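You operate a simulated robot arm through the tools that you are given. There is no shell and no other tool. Be economical: measure what you need, move in short steps, check, and stop when the job is done.

Carry out the task below with a simulated robot arm. There is one attempt and no reset: what you move stays moved.

TASK
Put the black plastic plug from the workbench top on top of the blue block and the orange plastic plug on top of the bundle there.

It is judged by the outcome, as a careful person would: the job done as asked, and still so three seconds after it is handed in. It fails if anything else is knocked over, pushed out of place, dropped, spilled or broken.

THE ROBOT
A 7-joint arm with a two-finger parallel gripper, fixed in place. Base frame: the origin is at the foot of the arm, x ahead of it, y to its left, z up; the work surface is at about z = 800. Lengths are in mm, angles in rad, forces in N, time in s.
With the tool pointing down near the work surface it reaches from about 300 to 700 mm from the base axis. Its first joint turns from -1.152 to 1.152 rad. Payload 1.57 kg.
Tool frame: the origin (TCP) lies between the finger pads and is the grasp point; the fingertips stand 30 mm ahead of it; z points along the fingers, y is the line along which they close. The gripper opens to 110 mm. The fingers are 24 mm wide and 12 mm thick; the gripper's body (48 by 112 mm) begins 78 mm behind the TCP.
Orientation is told as [roll, pitch, yaw] about the base's x, y, z axes, in that order, counted from this pose: with the fingers straight down and closing along the base's y, the tool's x points along the base's -x, its y along +y and its z along -z.

THE INTERFACE
- The arm moves only by the tool step_arm. Its argument "commands" is text: rows parted by semicolons, each of 5 numbers parted by spaces: the shift along the tool's x, y, z in mm, then the turn about the tool's z in rad, then the gripper command, from -1 (shut) to 1 (fully open), values between in proportion. In form: x y z yaw hand; .... A call has 1 to 12 rows; each row shifts and turns the commanded pose from where the row before left it, along the tool's axes as they then stand. A row lasts 0.2 s, in which the tool goes at most 50 mm and 0.15 rad; a call with a longer step from one row to the next is refused whole, and so is a gripper value outside its range. A pose out of reach is approached as far as the arm can. The call stops where the force on the tool passes 40 N (or 10 N more than at its start, if that is more) or the arm is blocked; 0.2 s more then pass. The fingers move at their own pace (about 108 mm/s each) and stop on an object; they squeeze with about 28 N. The grip force told is the motor's: it shows also when the fingers shut on nothing. Time passes only in rows, and 0.2 s behind the last, so rows that do not move let the fingers close. It gives the time, the measured TCP pose, the force on the tool (base axes), the opening and the grip force at its end, in the units of the frame above (readings bear some noise), and new pictures: "show" is both (left out), scene, wrist or none.
- Cameras (640 x 400 px; columns grow to the right, rows downward): "scene" is fixed at [166, -410.8, 1378.4]; the picture's right is [0.65, -0.76, 0.00], its down [-0.60, -0.51, -0.61] and it looks along [0.47, 0.40, -0.79] (base axes); focal length 326 px, centre (320, 200). "wrist" rides on the gripper at [-36, 0, -80] in the tool frame; the picture's right is [0.00, -1.00, 0.00], its down [0.97, 0.00, -0.24] and it looks along [0.24, 0.00, 0.97] (tool axes); focal length 218 px, centre (320, 200).
- measure_at(camera, pixels): for up to 12 pixels [column, row] of the newest picture of that camera ("zoom" is the newest enlarged one), the place [x, y, z] in the base frame of the surface seen there, good to about 3 mm. No time passes.
- inspect(camera, box): a new picture of the part [left, top, right, bottom] of that camera's present view, enlarged. No time passes.
- finish_job(): hands the job in; it is judged then, once.

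Work in short steps. Measure before you move; look again where a grasp or a placing could have gone wrong, and mend it. You have 60 turns and 120 pictures in all, the two below and enlarged ones among them. Open the gripper and draw the arm clear of the work before you hand the job in, unless the task says otherwise; then end with one line.

The tools are called after "Request:" by a JSON object that holds its "fn" and its "kwargs". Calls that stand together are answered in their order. step_arm: Moves the arm, as the interface text tells. Its arguments: {"type":"object","properties":{"commands":{"type":"string"},"show":{"type":"string","enum":["both","scene","wrist","none"]}},"required":["commands"]} The other tools are called the same way: measure_at (camera, pixels) gives the place of the surface under pixels of a picture; inspect (camera, box) takes an enlarged picture of a part of a camera's view; finish_job () hands the job in.

At the start:

```text
time_s: 0.0
tool_pos: [391.8, -108.1, 1068.0]
orientation: [0.0, -0.001, 0.0]
contact_force: [-0.1, 0.4, 0.2]
opening: 109.8
gripper_force: 0.1
```

scene: 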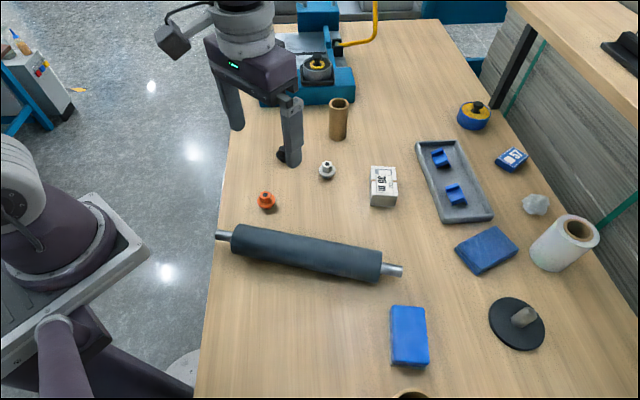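
wrist: 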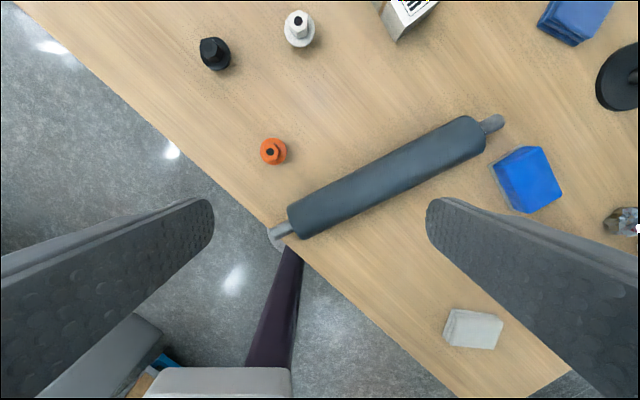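

The pictures show black, white and orange plugs, and several blue items. I'll enlarge to identify the block and the bundle.

Request:
{"fn": "inspect", "kwargs": {"camera": "scene", "box": [360, 200, 600, 400]}}

Request:
{"fn": "inspect", "kwargs": {"camera": "scene", "box": [220, 80, 420, 220]}}

Request:
{"fn": "inspect", "kwargs": {"camera": "scene", "box": [400, 80, 600, 230]}}

Request:
{"fn": "inspect", "kwargs": {"camera": "wrist", "box": [400, 120, 640, 370]}}

```text
2.00 times, centred on (480, 300) of scene
```

zoom: 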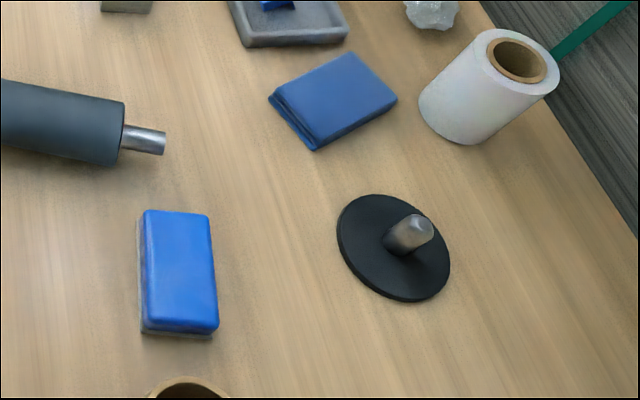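

```text
2.86 times, centred on (320, 150) of scene
```

zoom: 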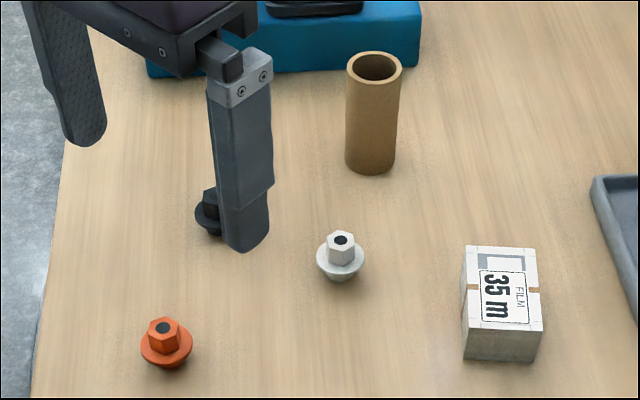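

```text
2.67 times, centred on (500, 155) of scene
```

zoom: 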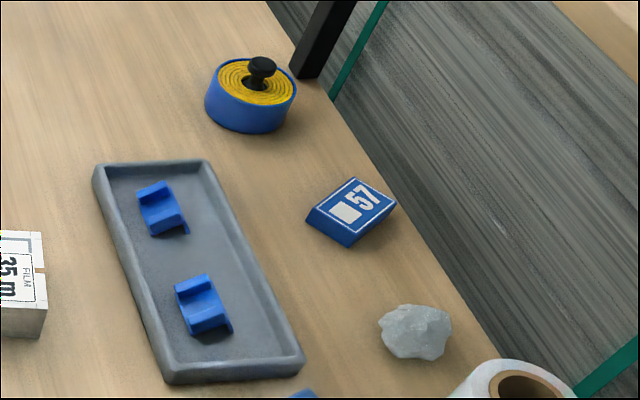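

```text
1.60 times, centred on (520, 245) of wrist
```

zoom: 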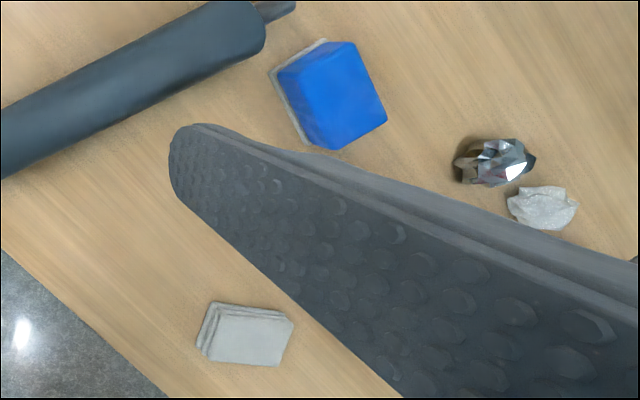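

I'll measure the main objects.

Request:
{"fn": "measure_at", "kwargs": {"camera": "scene", "pixels": [[266, 195], [267, 209], [327, 163], [384, 177], [383, 203], [409, 335], [395, 310], [423, 310], [427, 362], [394, 362], [487, 250], [512, 157]]}}

Request:
{"fn": "measure_at", "kwargs": {"camera": "wrist", "pixels": [[210, 45], [214, 53], [222, 62], [270, 152], [298, 20], [472, 330], [455, 312], [500, 322], [492, 346], [448, 342], [530, 180], [618, 220]]}}

Request:
{"fn": "inspect", "kwargs": {"camera": "scene", "box": [350, 150, 420, 220]}}

Request:
{"fn": "inspect", "kwargs": {"camera": "wrist", "box": [430, 295, 520, 360]}}

```text
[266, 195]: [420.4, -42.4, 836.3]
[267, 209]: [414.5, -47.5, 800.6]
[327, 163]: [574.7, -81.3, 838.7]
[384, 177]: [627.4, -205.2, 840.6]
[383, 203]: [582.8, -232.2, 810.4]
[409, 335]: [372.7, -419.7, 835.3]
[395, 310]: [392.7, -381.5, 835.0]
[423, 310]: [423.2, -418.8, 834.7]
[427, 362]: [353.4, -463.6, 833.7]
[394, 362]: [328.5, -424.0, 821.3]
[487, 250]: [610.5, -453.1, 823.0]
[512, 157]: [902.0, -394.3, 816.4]
```

```text
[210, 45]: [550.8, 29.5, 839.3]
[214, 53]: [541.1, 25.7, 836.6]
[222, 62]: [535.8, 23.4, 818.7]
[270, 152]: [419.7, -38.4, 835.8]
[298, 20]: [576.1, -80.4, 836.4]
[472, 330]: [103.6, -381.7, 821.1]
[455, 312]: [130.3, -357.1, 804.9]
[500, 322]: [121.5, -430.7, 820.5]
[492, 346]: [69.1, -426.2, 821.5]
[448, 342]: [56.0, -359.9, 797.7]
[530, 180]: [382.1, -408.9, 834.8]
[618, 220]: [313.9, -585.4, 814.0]
```

```text
5.71 times, centred on (385, 185) of scene
```

zoom: 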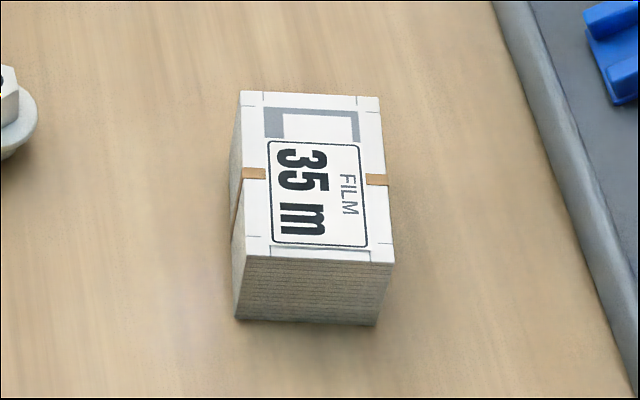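

```text
6.15 times, centred on (475, 328) of wrist
```

zoom: 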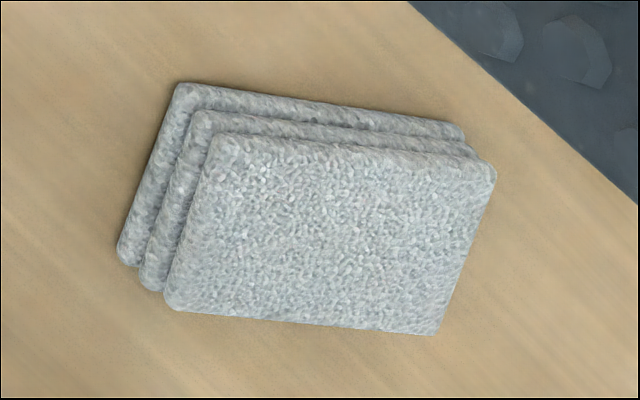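

The banded stack of FILM labels (scene 384,187) is the bundle; the blue block is at scene (409,335). I move above the orange plug for a close look.

Request:
{"fn": "step_arm", "kwargs": {"commands": "-14 33 0 0 1;-14 33 0 0 1;0 0 45 0 1;0 0 45 0 1;0 0 40 0 1;0 0 0 0 1"}}

Request:
{"fn": "inspect", "kwargs": {"camera": "wrist", "box": [240, 140, 400, 260]}}

Request:
{"fn": "inspect", "kwargs": {"camera": "scene", "box": [240, 170, 300, 220]}}

```text
time_s: 1.4
tool_pos: [421.7, -37.6, 937.2]
orientation: [-0.001, -0.001, 0.0]
contact_force: [0.0, 0.6, 0.1]
opening: 110.0
gripper_force: 0.0
```

scene: 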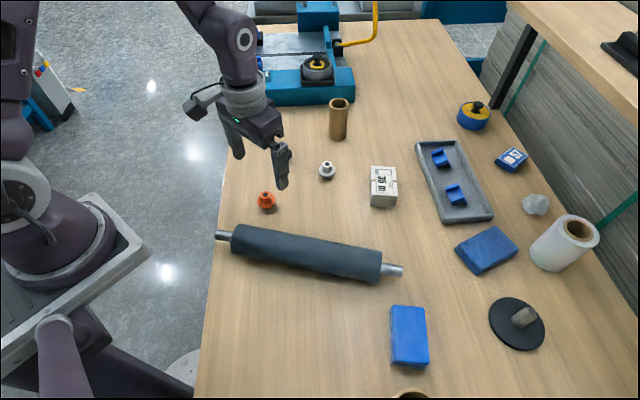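
wrist: 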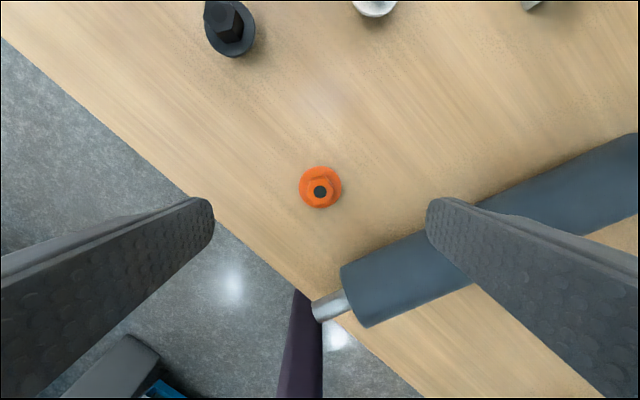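

```text
3.33 times, centred on (320, 200) of wrist
```

zoom: 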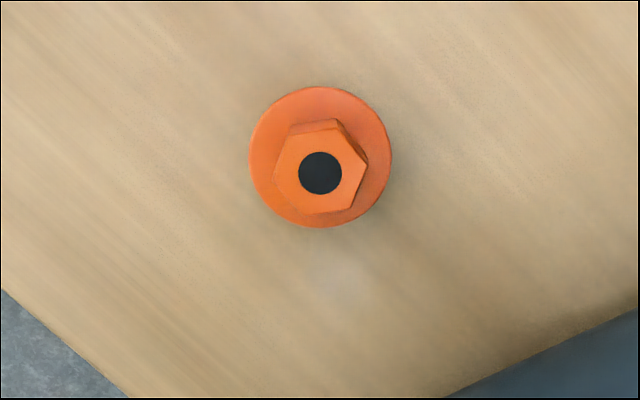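

```text
8.00 times, centred on (270, 195) of scene
```

zoom: 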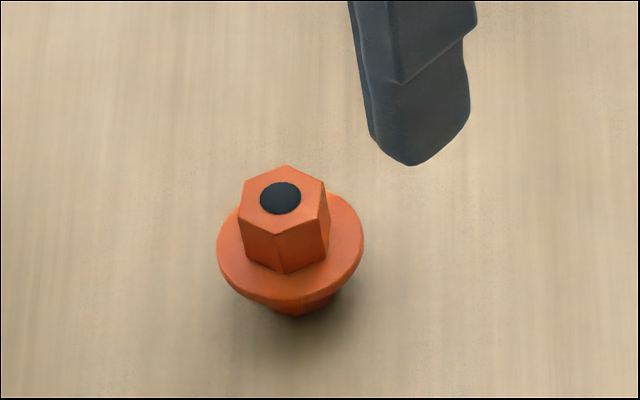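

The orange plug is directly below (wrist 320,190): hex head, flange, stem. I measure its levels.

Request:
{"fn": "measure_at", "kwargs": {"camera": "zoom", "pixels": [[280, 197], [250, 195], [318, 200], [300, 178], [265, 218], [345, 240], [240, 265], [285, 290], [285, 250], [300, 310]]}}

Request:
{"fn": "measure_at", "kwargs": {"camera": "wrist", "pixels": [[320, 192], [309, 192], [331, 190], [302, 188], [340, 188], [320, 172], [320, 205], [330, 202], [310, 202]]}}

```text
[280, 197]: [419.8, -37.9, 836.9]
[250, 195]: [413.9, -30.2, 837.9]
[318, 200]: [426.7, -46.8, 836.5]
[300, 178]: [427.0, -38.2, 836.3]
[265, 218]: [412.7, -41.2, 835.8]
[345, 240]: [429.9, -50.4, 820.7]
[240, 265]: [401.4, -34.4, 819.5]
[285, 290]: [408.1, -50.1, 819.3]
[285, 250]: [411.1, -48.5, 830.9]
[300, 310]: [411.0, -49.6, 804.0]
```

```text
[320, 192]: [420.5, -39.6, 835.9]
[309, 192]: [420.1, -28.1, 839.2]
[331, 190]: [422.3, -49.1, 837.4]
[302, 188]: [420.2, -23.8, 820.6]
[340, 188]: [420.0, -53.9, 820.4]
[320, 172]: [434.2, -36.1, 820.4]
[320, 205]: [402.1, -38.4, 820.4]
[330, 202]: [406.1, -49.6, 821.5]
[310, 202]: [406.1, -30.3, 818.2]
```

Hex head spans z 820–837 centred at (420,-39), with flats about 0.38 rad off the closing line. I narrow the fingers to ~50 mm, align, and check roller clearance.

Request:
{"fn": "step_arm", "kwargs": {"commands": "0.5 -1 0 0.13 -0.09;0 0 0 0.13 -0.09;0 0 25 0.12 -0.09;0 0 0 0 -0.09;0 0 0 0 -0.09"}}

Request:
{"fn": "inspect", "kwargs": {"camera": "wrist", "box": [220, 120, 420, 260]}}

Request:
{"fn": "measure_at", "kwargs": {"camera": "scene", "pixels": [[240, 225], [260, 229], [290, 235], [250, 240], [379, 168], [394, 169], [395, 194], [373, 193]]}}

```text
time_s: 2.6
tool_pos: [421.6, -42.1, 915.0]
orientation: [-0.001, 0.001, -0.38]
contact_force: [0.1, -0.1, 0.5]
opening: 50.0
gripper_force: 0.1
```

scene: 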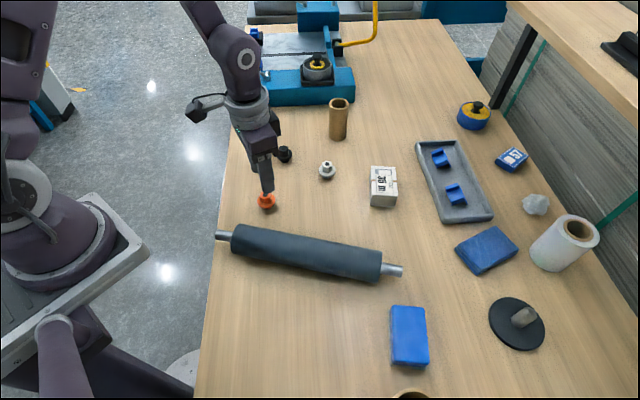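
wrist: 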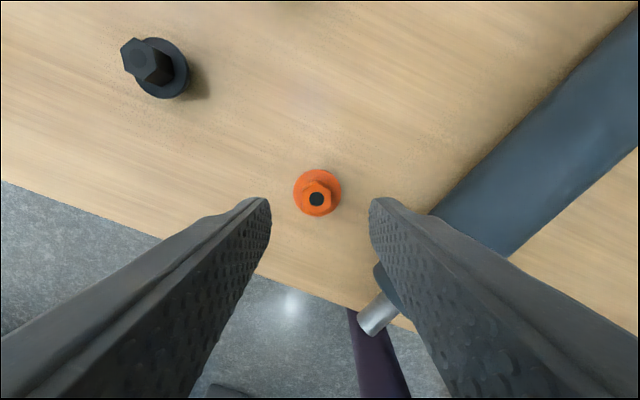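

```text
2.86 times, centred on (320, 190) of wrist
```

zoom: 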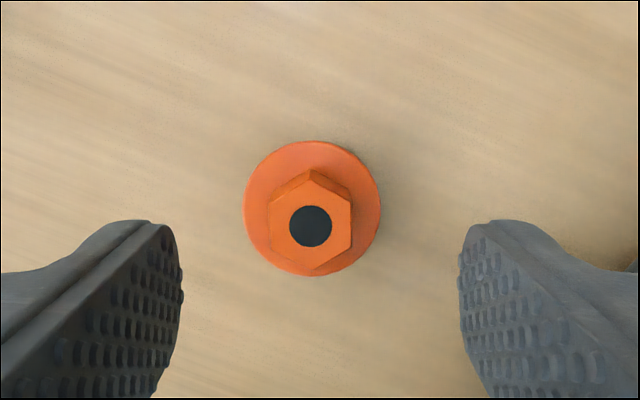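

```text
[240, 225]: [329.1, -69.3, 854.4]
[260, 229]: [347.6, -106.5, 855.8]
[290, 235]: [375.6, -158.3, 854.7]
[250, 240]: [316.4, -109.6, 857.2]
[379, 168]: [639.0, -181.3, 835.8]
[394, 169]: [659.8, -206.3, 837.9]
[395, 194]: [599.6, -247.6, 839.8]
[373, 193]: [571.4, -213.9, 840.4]
```

Flats are aligned; plug sits ~2 mm off centre, so I correct, descend to TCP z≈852 (tips just above the flange) and close.

Request:
{"fn": "step_arm", "kwargs": {"commands": "2.5 2 20 0 -0.09;0 0 25 0 -0.09;0 0 17 0 -0.09;0 0 0 0 -0.09"}}

Request:
{"fn": "inspect", "kwargs": {"camera": "scene", "box": [240, 170, 300, 220]}}

```text
time_s: 3.6
tool_pos: [419.8, -38.6, 851.4]
orientation: [0.0, 0.0, -0.381]
contact_force: [0.0, -0.1, 0.4]
opening: 50.1
gripper_force: 0.0
```

scene: 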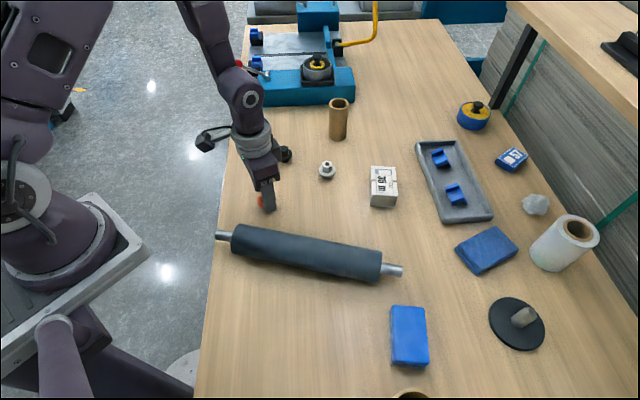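
wrist: 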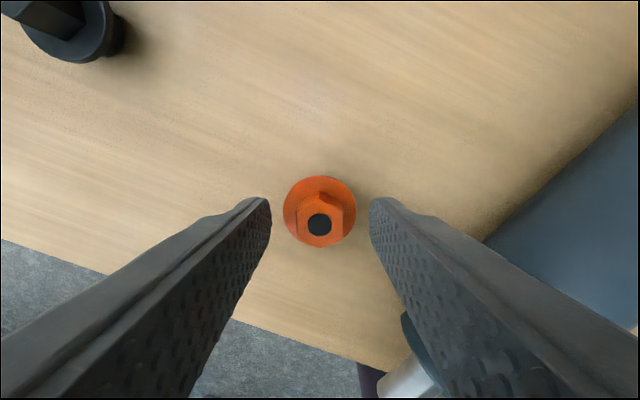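

```text
8.00 times, centred on (270, 195) of scene
```

zoom: 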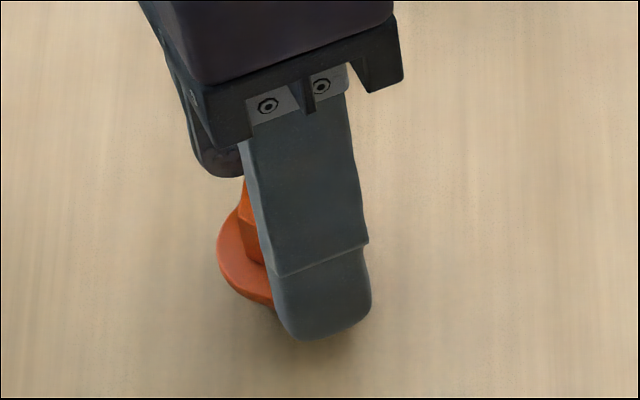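

Centred and level; now I close on the hex.

Request:
{"fn": "step_arm", "kwargs": {"commands": "0 0 0 0 -1;0 0 0 0 -1;0 0 0 0 -1", "show": "wrist"}}

```text
time_s: 4.4
tool_pos: [419.7, -39.4, 850.3]
orientation: [0.0, 0.0, -0.38]
contact_force: [0.2, -0.5, 0.6]
opening: 19.9
gripper_force: 28.2
```

wrist: 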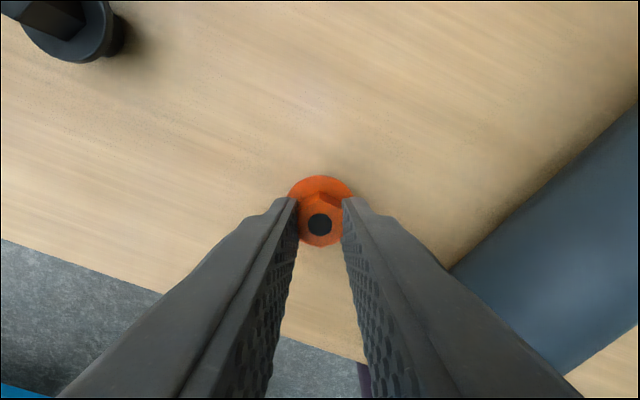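

Gripped at 19.9 mm (hex width). Lift 100 mm and carry toward above the bundle (~617,-212).

Request:
{"fn": "step_arm", "kwargs": {"commands": "0 0 -20 0 -1;0 0 -40 0 -1;0 0 -40 0 -1;-41.2 -14.6 0 0 -1;-41.2 -14.6 0 0 -1;-41.2 -14.6 0 0 -1;-41.2 -14.6 0 0 -1;-41.2 -14.6 0 0 -1;-41.2 -14.6 0 0 -1;0 0 0 0 -1"}}

```text
time_s: 6.6
tool_pos: [615.7, -214.3, 951.2]
orientation: [0.0, 0.001, -0.38]
contact_force: [0.1, -0.5, 0.1]
opening: 20.1
gripper_force: 28.1
```

scene: 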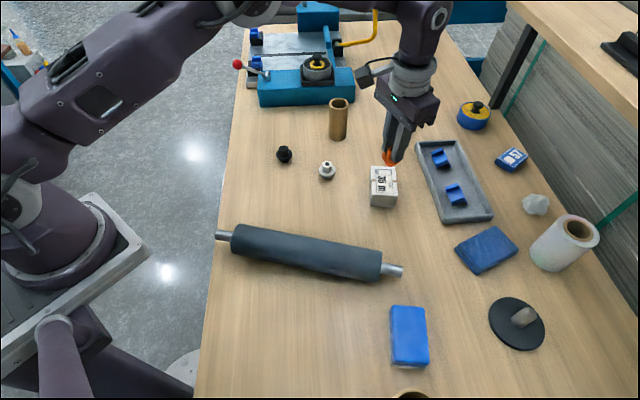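
wrist: 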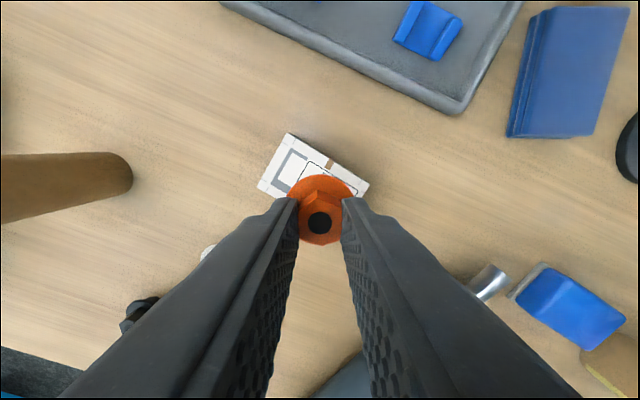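

Bundle visible below; measure its corners in both views.

Request:
{"fn": "measure_at", "kwargs": {"camera": "wrist", "pixels": [[290, 138], [262, 184], [364, 186], [328, 163], [275, 162]]}}

Request:
{"fn": "inspect", "kwargs": {"camera": "scene", "box": [350, 140, 420, 220]}}

Request:
{"fn": "measure_at", "kwargs": {"camera": "zoom", "pixels": [[258, 347], [388, 350], [380, 215], [325, 300]]}}

```text
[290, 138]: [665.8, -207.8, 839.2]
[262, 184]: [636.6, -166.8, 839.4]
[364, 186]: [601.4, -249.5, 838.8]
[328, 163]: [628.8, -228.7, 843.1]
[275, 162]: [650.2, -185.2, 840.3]
```

```text
5.00 times, centred on (385, 180) of scene
```

zoom: 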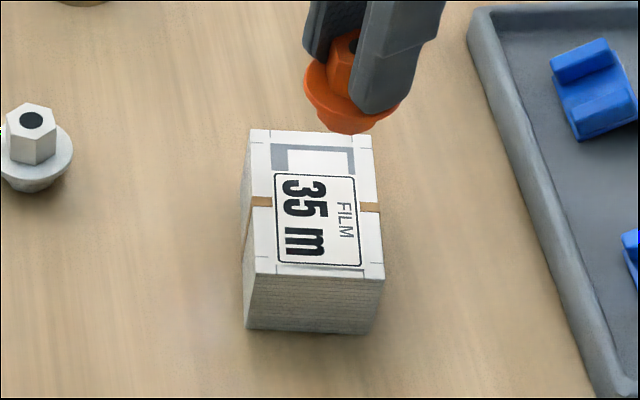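

```text
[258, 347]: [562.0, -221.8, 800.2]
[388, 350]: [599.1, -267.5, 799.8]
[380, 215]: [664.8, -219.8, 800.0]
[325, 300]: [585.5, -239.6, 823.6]
```

Bundle top centre ≈ (618,-208, 840). Shift and descend to just above contact (TCP ~894).

Request:
{"fn": "step_arm", "kwargs": {"commands": "-0.4 5.5 0 0 -1;0 0 25 0 -1;0 0 20 0 -1;0 0 12 0 -1;0 0 0 0 -1"}}

Request:
{"fn": "inspect", "kwargs": {"camera": "scene", "box": [350, 140, 420, 220]}}

```text
time_s: 7.8
tool_pos: [617.6, -208.9, 894.8]
orientation: [0.0, 0.0, -0.381]
contact_force: [-0.1, -0.1, -0.2]
opening: 20.1
gripper_force: 28.0
```

scene: 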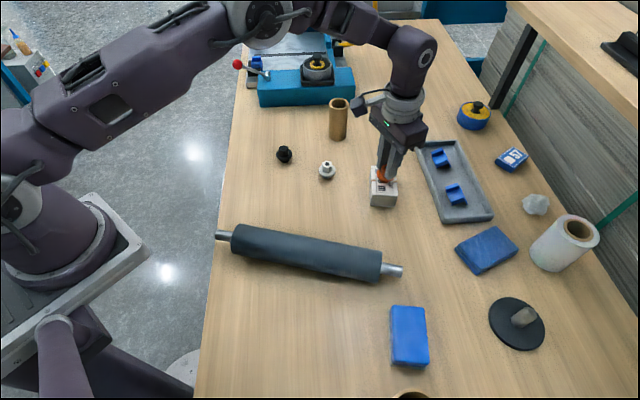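
wrist: 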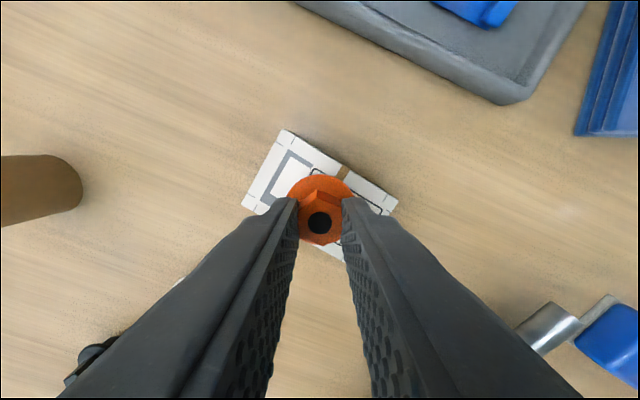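

```text
5.00 times, centred on (385, 180) of scene
```

zoom: 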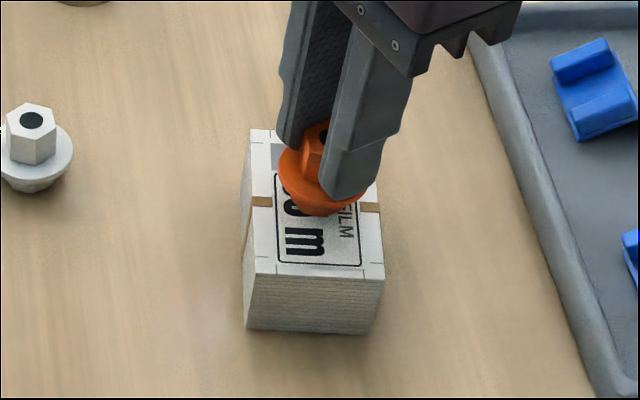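

Well placed over the middle; lower in 1 mm steps until force shows.

Request:
{"fn": "step_arm", "kwargs": {"commands": "0 0 1 0 -1;0 0 1 0 -1;0 0 0.7 0 -1;0 0 0 0 -1", "show": "none"}}

```text
time_s: 8.8
tool_pos: [617.8, -208.3, 892.9]
orientation: [0.001, 0.0, -0.382]
contact_force: [-2.3, 1.2, 13.6]
opening: 19.9
gripper_force: 28.2
```

Contact (13.6 N up). Ease up slightly and open to ~50 mm.

Request:
{"fn": "step_arm", "kwargs": {"commands": "0 0 -0.8 0 -1;0 0 0 0 -0.5;0 0 0 0 -0.2;0 0 0 0 -0.09;0 0 0 0 -0.09"}}

Request:
{"fn": "inspect", "kwargs": {"camera": "scene", "box": [350, 140, 420, 220]}}

```text
time_s: 10.0
tool_pos: [616.4, -208.2, 892.2]
orientation: [-0.002, -0.001, -0.381]
contact_force: [0.0, 0.7, 0.7]
opening: 50.1
gripper_force: 0.0
```

scene: 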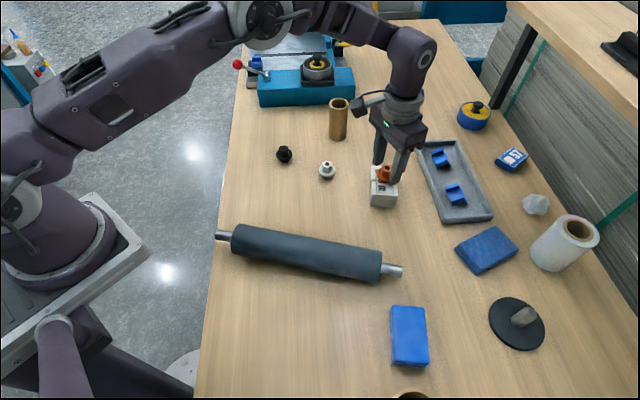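
wrist: 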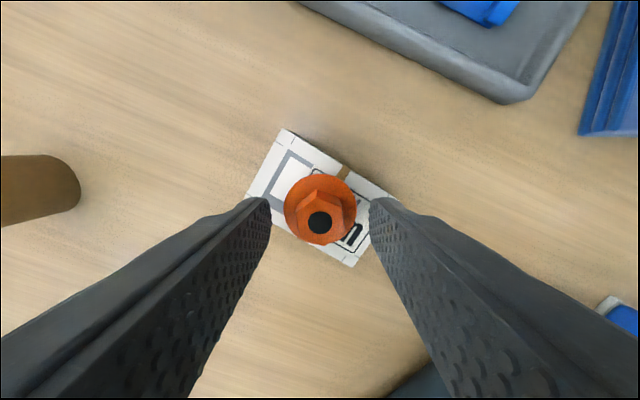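

```text
5.00 times, centred on (385, 180) of scene
```

zoom: 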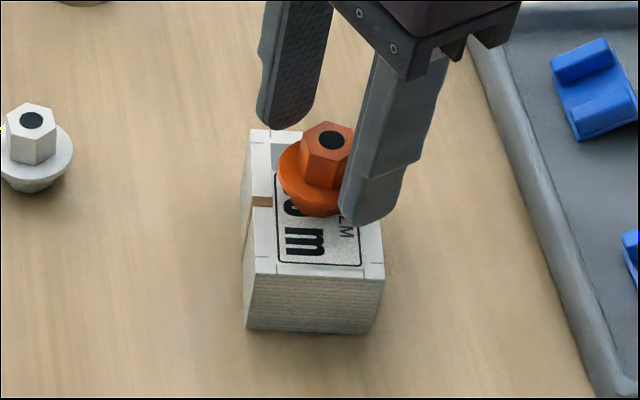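

Orange stands upright on the bundle. Raise and travel to above the black plug (~546,27).

Request:
{"fn": "step_arm", "kwargs": {"commands": "0 0 -25 0 -0.09;0 0 -35 0 -0.09;25.5 32 0 0 -0.09;25.5 32 0 0 -0.09;25.5 32 0 0 -0.09;25.5 32 0 0 -0.09;25.5 32 0 0 -0.09;25.5 32 0 0 -0.09;0 0 0 0 -0.09"}}

Request:
{"fn": "inspect", "kwargs": {"camera": "wrist", "box": [220, 120, 420, 260]}}

Request:
{"fn": "measure_at", "kwargs": {"camera": "wrist", "pixels": [[320, 193], [315, 190], [325, 195], [320, 175]]}}

```text
time_s: 12.0
tool_pos: [545.8, 26.7, 950.5]
orientation: [-0.002, 0.0, -0.382]
contact_force: [0.3, 0.0, 0.4]
opening: 50.1
gripper_force: 0.0
```

scene: 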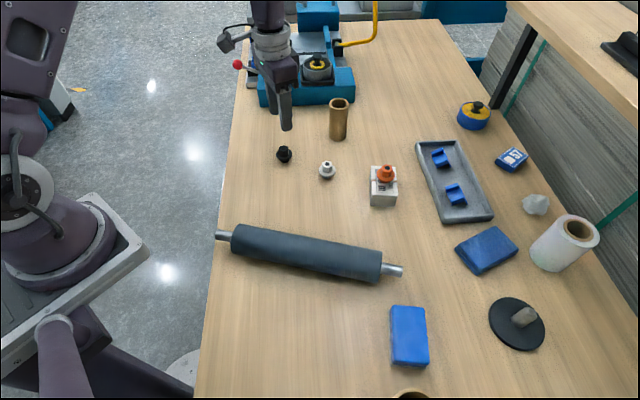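
wrist: 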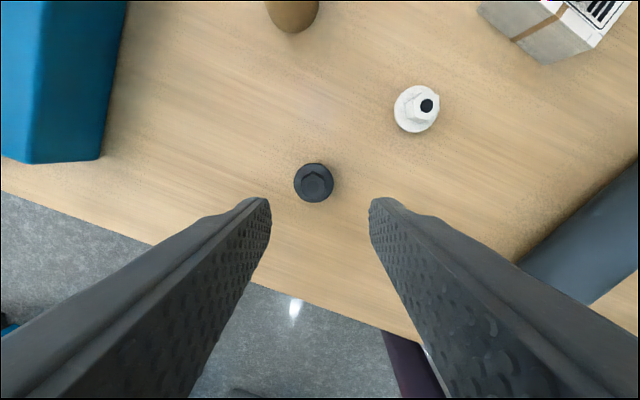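

```text
2.86 times, centred on (320, 190) of wrist
```

zoom: 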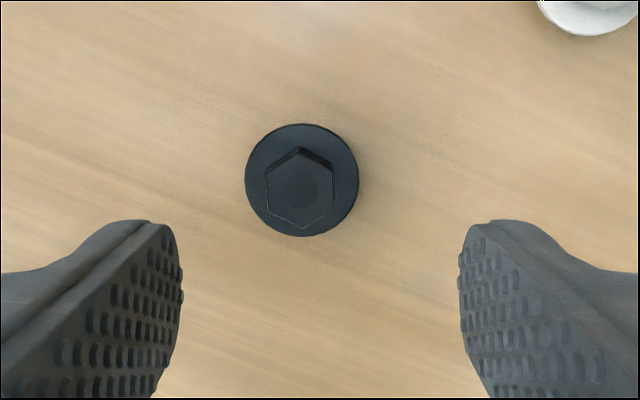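

```text
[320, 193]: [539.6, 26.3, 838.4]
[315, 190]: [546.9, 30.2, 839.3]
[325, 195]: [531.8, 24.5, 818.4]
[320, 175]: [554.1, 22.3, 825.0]
```

The hex flats already line up with the fingers. Measure the centre of the black head.

Request:
{"fn": "measure_at", "kwargs": {"camera": "zoom", "pixels": [[299, 187], [268, 187], [330, 187], [299, 215], [299, 165], [250, 180], [354, 180], [300, 130]]}}

```text
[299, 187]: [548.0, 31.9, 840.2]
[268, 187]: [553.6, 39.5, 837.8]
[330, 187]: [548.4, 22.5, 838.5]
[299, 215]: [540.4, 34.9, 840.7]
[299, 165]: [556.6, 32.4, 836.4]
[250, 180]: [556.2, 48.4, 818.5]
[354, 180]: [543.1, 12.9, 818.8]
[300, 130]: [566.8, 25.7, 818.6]
```

Centre ≈ (549,31); correct and descend to just above, then check.

Request:
{"fn": "step_arm", "kwargs": {"commands": "-1.7 5.3 0 0 -0.09;0 0 40 0 -0.09;0 0 30 0 -0.09;0 0 20 0 -0.09;0 0 8.5 0 -0.09;0 0 0 0 -0.09", "show": "wrist"}}

Request:
{"fn": "inspect", "kwargs": {"camera": "wrist", "box": [220, 140, 420, 280]}}

```text
time_s: 13.4
tool_pos: [551.3, 30.6, 854.7]
orientation: [0.0, -0.001, -0.38]
contact_force: [-0.9, 0.4, -0.3]
opening: 50.2
gripper_force: 0.0
```

wrist: 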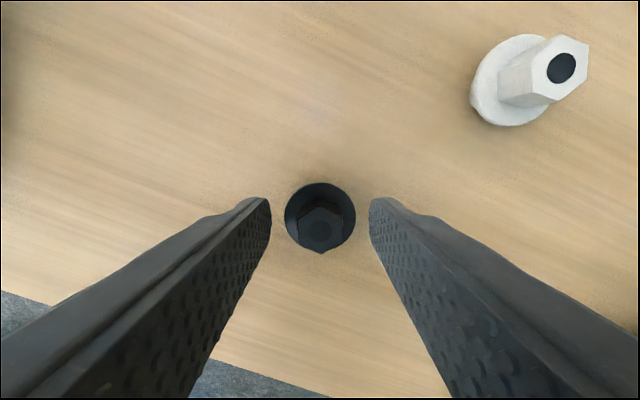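

```text
2.86 times, centred on (320, 210) of wrist
```

zoom: 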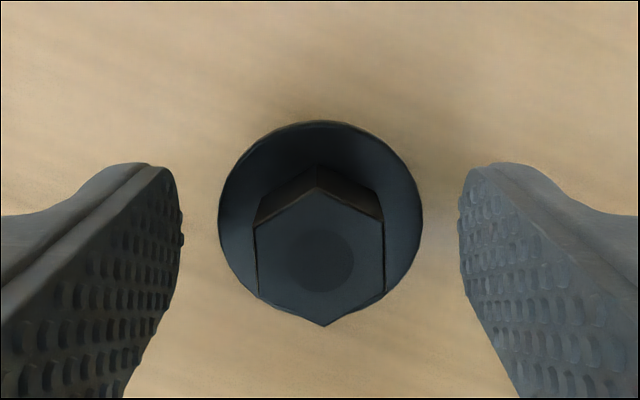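

Nearly centred (head at wrist 321,232). Small correction of 1.5 mm, lower 2 mm and close.

Request:
{"fn": "step_arm", "kwargs": {"commands": "1.5 0 2 0 -0.09;0 0 0 0 -1;0 0 0 0 -1;0 0 0 0 -1", "show": "wrist"}}

```text
time_s: 14.4
tool_pos: [548.8, 31.5, 852.4]
orientation: [0.0, 0.001, -0.38]
contact_force: [-0.2, 0.7, -0.6]
opening: 19.9
gripper_force: 27.7
```

wrist: 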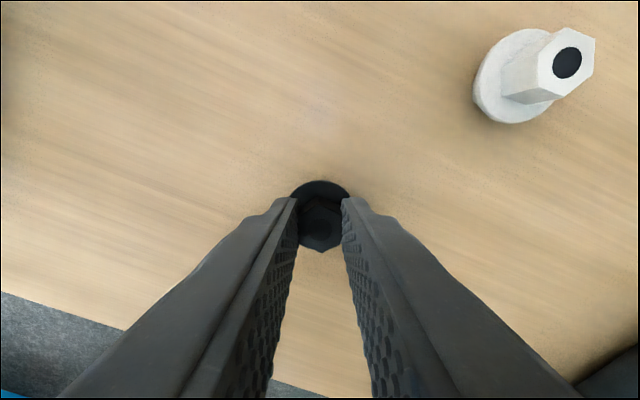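

Gripped. Lift 130 mm, then carry to above the blue block (~372,-421).

Request:
{"fn": "step_arm", "kwargs": {"commands": "0 0 -30 0 -1;0 0 -50 0 -1;0 0 -50 0 -1;0 -44 0 0 -1;0 -44 0 0 -1;0 -44 0 0 -1;0 -44 0 0 -1;0 -44 0 0 -1", "show": "scene"}}

Request:
{"fn": "step_arm", "kwargs": {"commands": "-1.4 -44 0 0 -1;-2 -44 0 0 -1;0 -44 0 0 -1;0 -44 0 0 -1;0 -44 0 0 -1;0 -44 0 0 -1;0 0 0 0 -1"}}

```text
time_s: 16.2
tool_pos: [466.7, -173.5, 982.9]
orientation: [-0.001, -0.001, -0.38]
contact_force: [0.2, -0.6, -0.9]
opening: 20.0
gripper_force: 28.4
```

scene: 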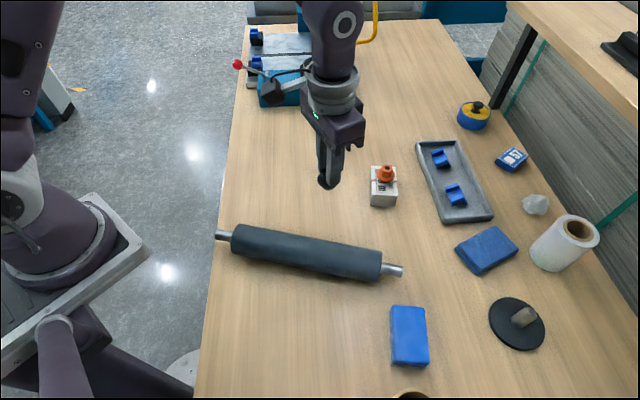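

```text
time_s: 17.8
tool_pos: [372.3, -422.4, 982.7]
orientation: [-0.001, 0.0, -0.38]
contact_force: [0.4, -0.3, -0.2]
opening: 19.9
gripper_force: 28.1
```

scene: 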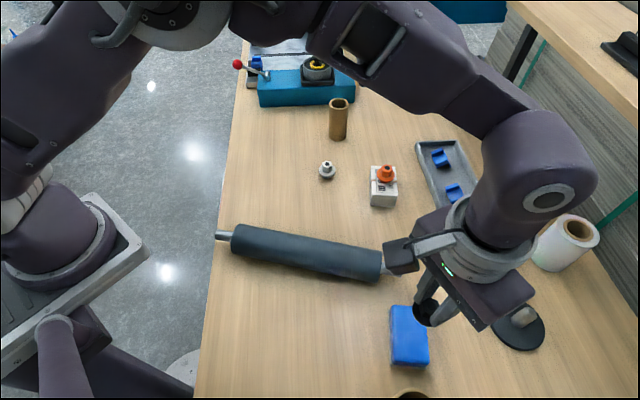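
wrist: 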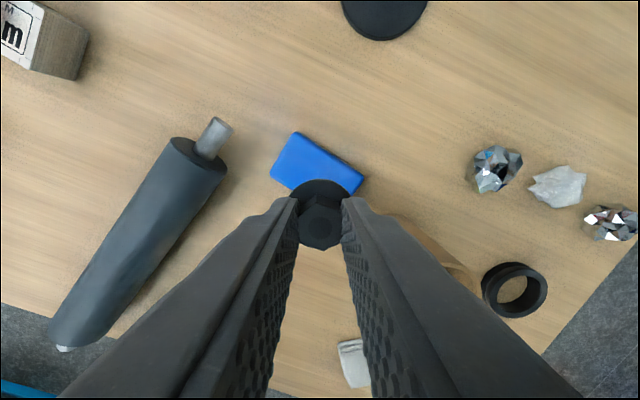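

Above the block; measure its top edges.

Request:
{"fn": "measure_at", "kwargs": {"camera": "wrist", "pixels": [[298, 136], [274, 174], [360, 177], [352, 190], [310, 160], [330, 170]]}}

Request:
{"fn": "measure_at", "kwargs": {"camera": "scene", "pixels": [[393, 309], [395, 355], [426, 362], [398, 360], [400, 340], [424, 340]]}}

```text
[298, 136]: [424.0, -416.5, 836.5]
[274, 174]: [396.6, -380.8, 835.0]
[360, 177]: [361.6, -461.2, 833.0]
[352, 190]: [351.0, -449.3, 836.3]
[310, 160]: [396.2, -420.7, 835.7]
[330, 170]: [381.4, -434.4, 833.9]
```

```text
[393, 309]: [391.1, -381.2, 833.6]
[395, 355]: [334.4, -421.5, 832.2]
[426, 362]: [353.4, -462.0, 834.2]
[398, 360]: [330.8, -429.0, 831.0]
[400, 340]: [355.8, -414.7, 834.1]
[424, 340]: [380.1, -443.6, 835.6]
```

Block centre ≈ (377,-421), top 835. Check the brown tube next to it before descending.

Request:
{"fn": "measure_at", "kwargs": {"camera": "wrist", "pixels": [[400, 220], [415, 225], [430, 240], [450, 262], [470, 285]]}}

Request:
{"fn": "inspect", "kwargs": {"camera": "wrist", "box": [260, 120, 560, 340]}}

```text
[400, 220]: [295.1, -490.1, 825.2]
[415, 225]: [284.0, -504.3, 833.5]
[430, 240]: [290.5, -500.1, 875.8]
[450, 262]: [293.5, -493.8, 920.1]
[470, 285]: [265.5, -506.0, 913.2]
```

```text
1.82 times, centred on (410, 230) of wrist
```

zoom: 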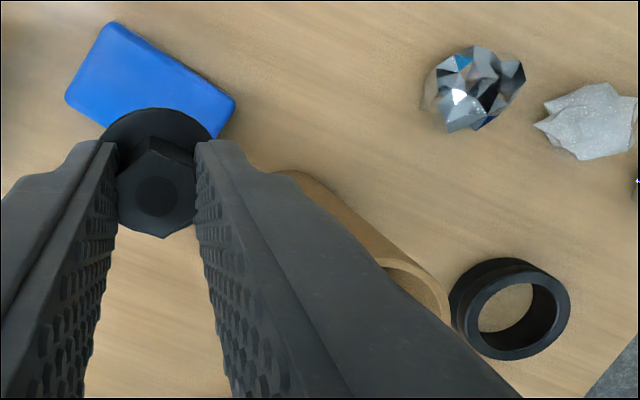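

The tube (top ~920) stays ~90 mm aside and below the gripper body; clear. Descend to ~TCP 892.

Request:
{"fn": "step_arm", "kwargs": {"commands": "-3.9 3 20 0 -1;0 0 30 0 -1;0 0 25 0 -1;0 0 15 0 -1;0 0 0 0 -1"}}

Request:
{"fn": "inspect", "kwargs": {"camera": "scene", "box": [370, 280, 460, 380]}}

```text
time_s: 19.0
tool_pos: [377.2, -419.0, 892.2]
orientation: [-0.001, 0.0, -0.382]
contact_force: [-0.2, -0.6, -0.7]
opening: 19.9
gripper_force: 27.3
```

scene: 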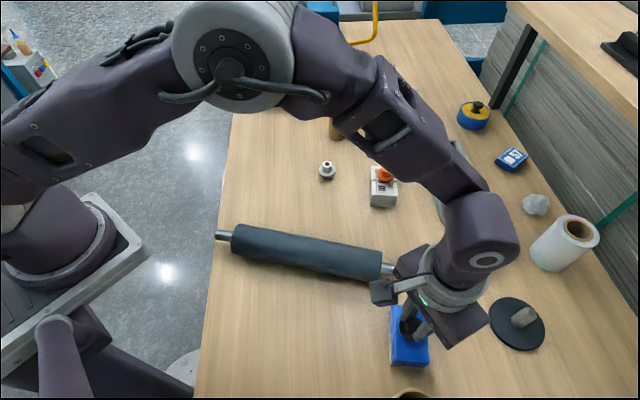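
wrist: 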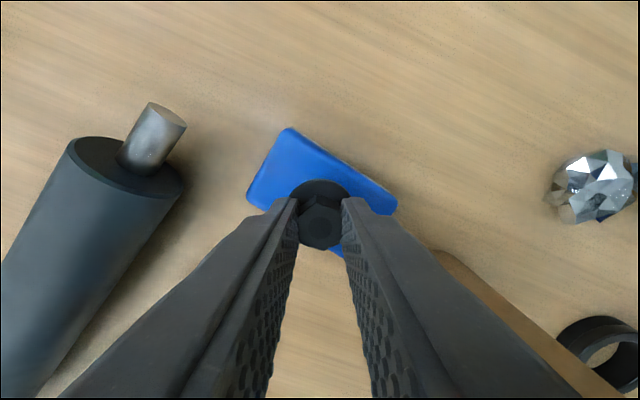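

```text
4.00 times, centred on (415, 330) of scene
```

zoom: 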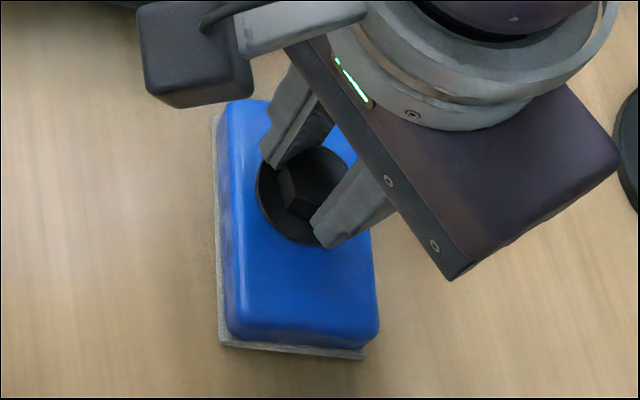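

Centred over the block; lower slowly to contact.

Request:
{"fn": "step_arm", "kwargs": {"commands": "0 0 1.5 0 -1;0 0 1 0 -1;0 0 0 0 -1", "show": "none"}}

```text
time_s: 19.8
tool_pos: [377.7, -419.4, 887.9]
orientation: [-0.001, 0.0, -0.38]
contact_force: [0.6, -0.3, 0.3]
opening: 19.8
gripper_force: 27.8
```

Request:
{"fn": "step_arm", "kwargs": {"commands": "0 0 1 0 -1;0 0 0 0 -1", "show": "none"}}

```text
time_s: 20.4
tool_pos: [377.5, -418.5, 888.3]
orientation: [0.0, 0.001, -0.381]
contact_force: [0.1, 0.5, -0.1]
opening: 19.6
gripper_force: 27.9
```

No contact yet; continue in 1 mm steps.

Request:
{"fn": "step_arm", "kwargs": {"commands": "0 0 1 0 -1;0 0 0 0 -1", "show": "none"}}

```text
time_s: 21.0
tool_pos: [377.2, -417.5, 888.0]
orientation: [-0.002, -0.002, -0.38]
contact_force: [-2.1, 2.4, 14.3]
opening: 19.7
gripper_force: 27.9
```

Contact at 14 N. Ease up slightly and open.

Request:
{"fn": "step_arm", "kwargs": {"commands": "0 0 -0.8 0 -1;0 0 0 0 -0.5;0 0 0 0 -0.2;0 0 0 0 -0.09;0 0 0 0 -0.09"}}

Request:
{"fn": "inspect", "kwargs": {"camera": "scene", "box": [370, 280, 460, 380]}}

```text
time_s: 22.2
tool_pos: [377.7, -418.7, 888.3]
orientation: [0.001, 0.0, -0.383]
contact_force: [0.3, 0.4, -0.1]
opening: 50.3
gripper_force: 0.0
```

scene: 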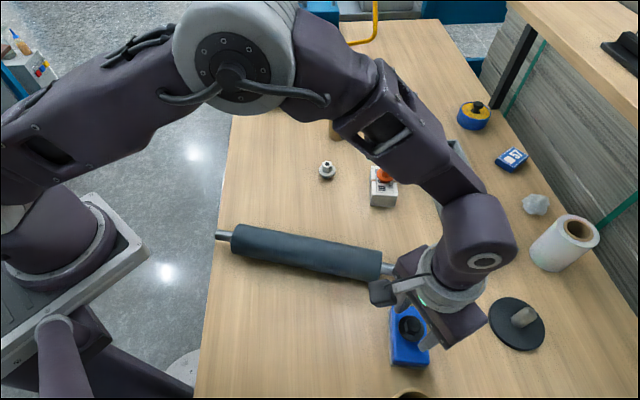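
wrist: 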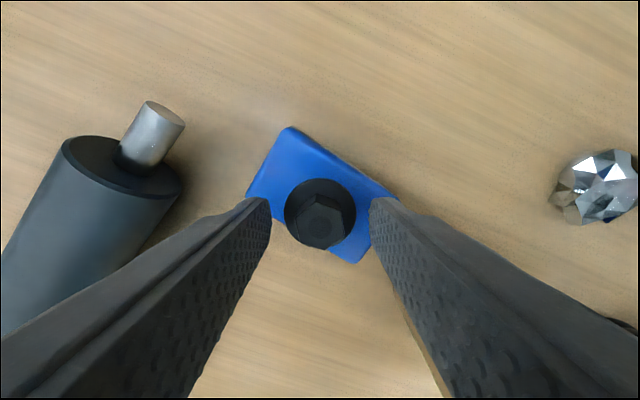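

```text
4.00 times, centred on (415, 330) of scene
```

zoom: 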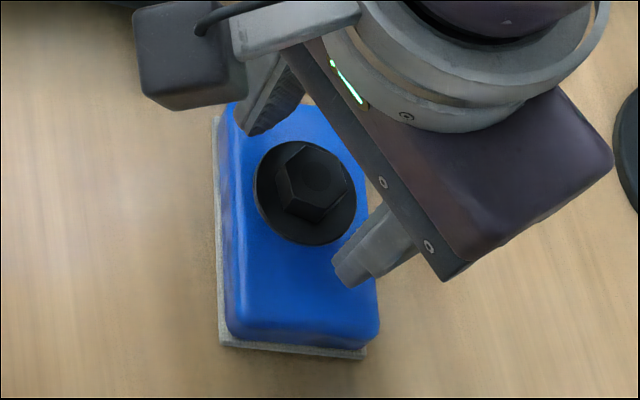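

The black plug stands on the block. Raise straight up and swing clear toward +y.

Request:
{"fn": "step_arm", "kwargs": {"commands": "0 0 -20 0 -0.09;0 0 -40 0 -0.09;0 0 -50 0 -0.09;0 0 -50 0 -0.09;0 45 0 0 0;0 45 0 0 0;0 45 0 0 0;0 45 0 0 0;0 45 0 0 0;0 45 0 0 0;0 0 0 0 0"}}

Request:
{"fn": "inspect", "kwargs": {"camera": "scene", "box": [340, 140, 480, 380]}}

```text
time_s: 24.6
tool_pos: [477.8, -167.5, 1047.5]
orientation: [0.0, 0.0, -0.381]
contact_force: [0.8, 0.3, -0.3]
opening: 54.9
gripper_force: 0.0
```

scene: 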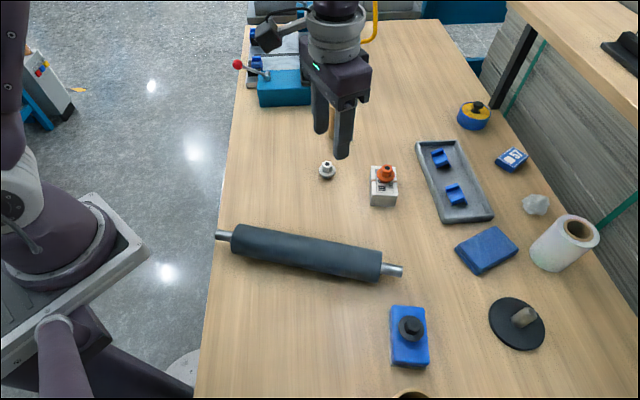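
wrist: 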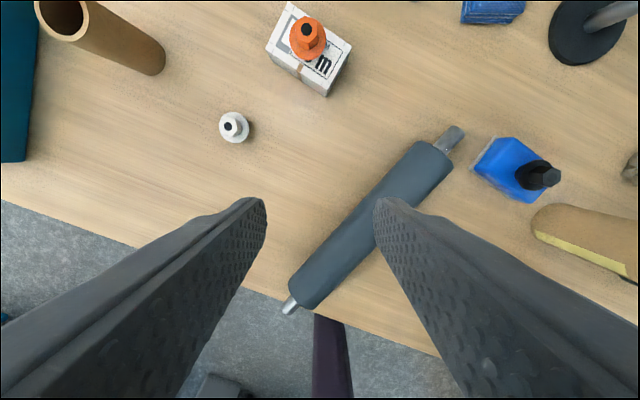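

```text
1.67 times, centred on (410, 260) of scene
```

zoom: 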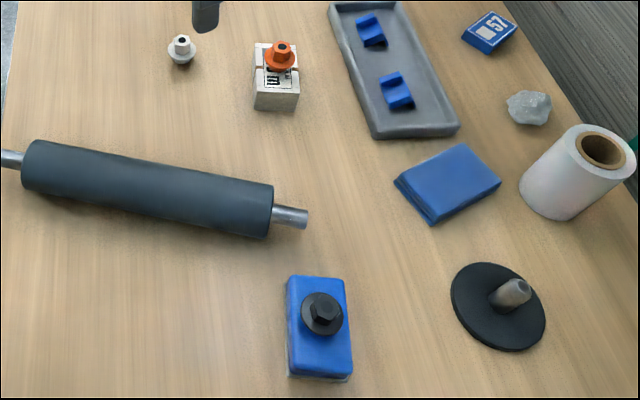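

Both plugs stand in place, nothing else has moved, and the arm is clear with the gripper open. I hand the job in.

Request:
{"fn": "step_arm", "kwargs": {"commands": "0 0 0 0 1;0 0 0 0 1", "show": "none"}}

Request:
{"fn": "finish_job", "kwargs": {}}

```text
time_s: 25.2
tool_pos: [477.2, -167.0, 1047.0]
orientation: [0.002, 0.0, -0.38]
contact_force: [1.1, -0.3, -0.2]
opening: 109.8
gripper_force: 0.1
```

```text
The job is handed in.
```

The black plug is standing on the blue block and the orange plug on the bundle (the banded stack of FILM labels), and nothing else was moved.
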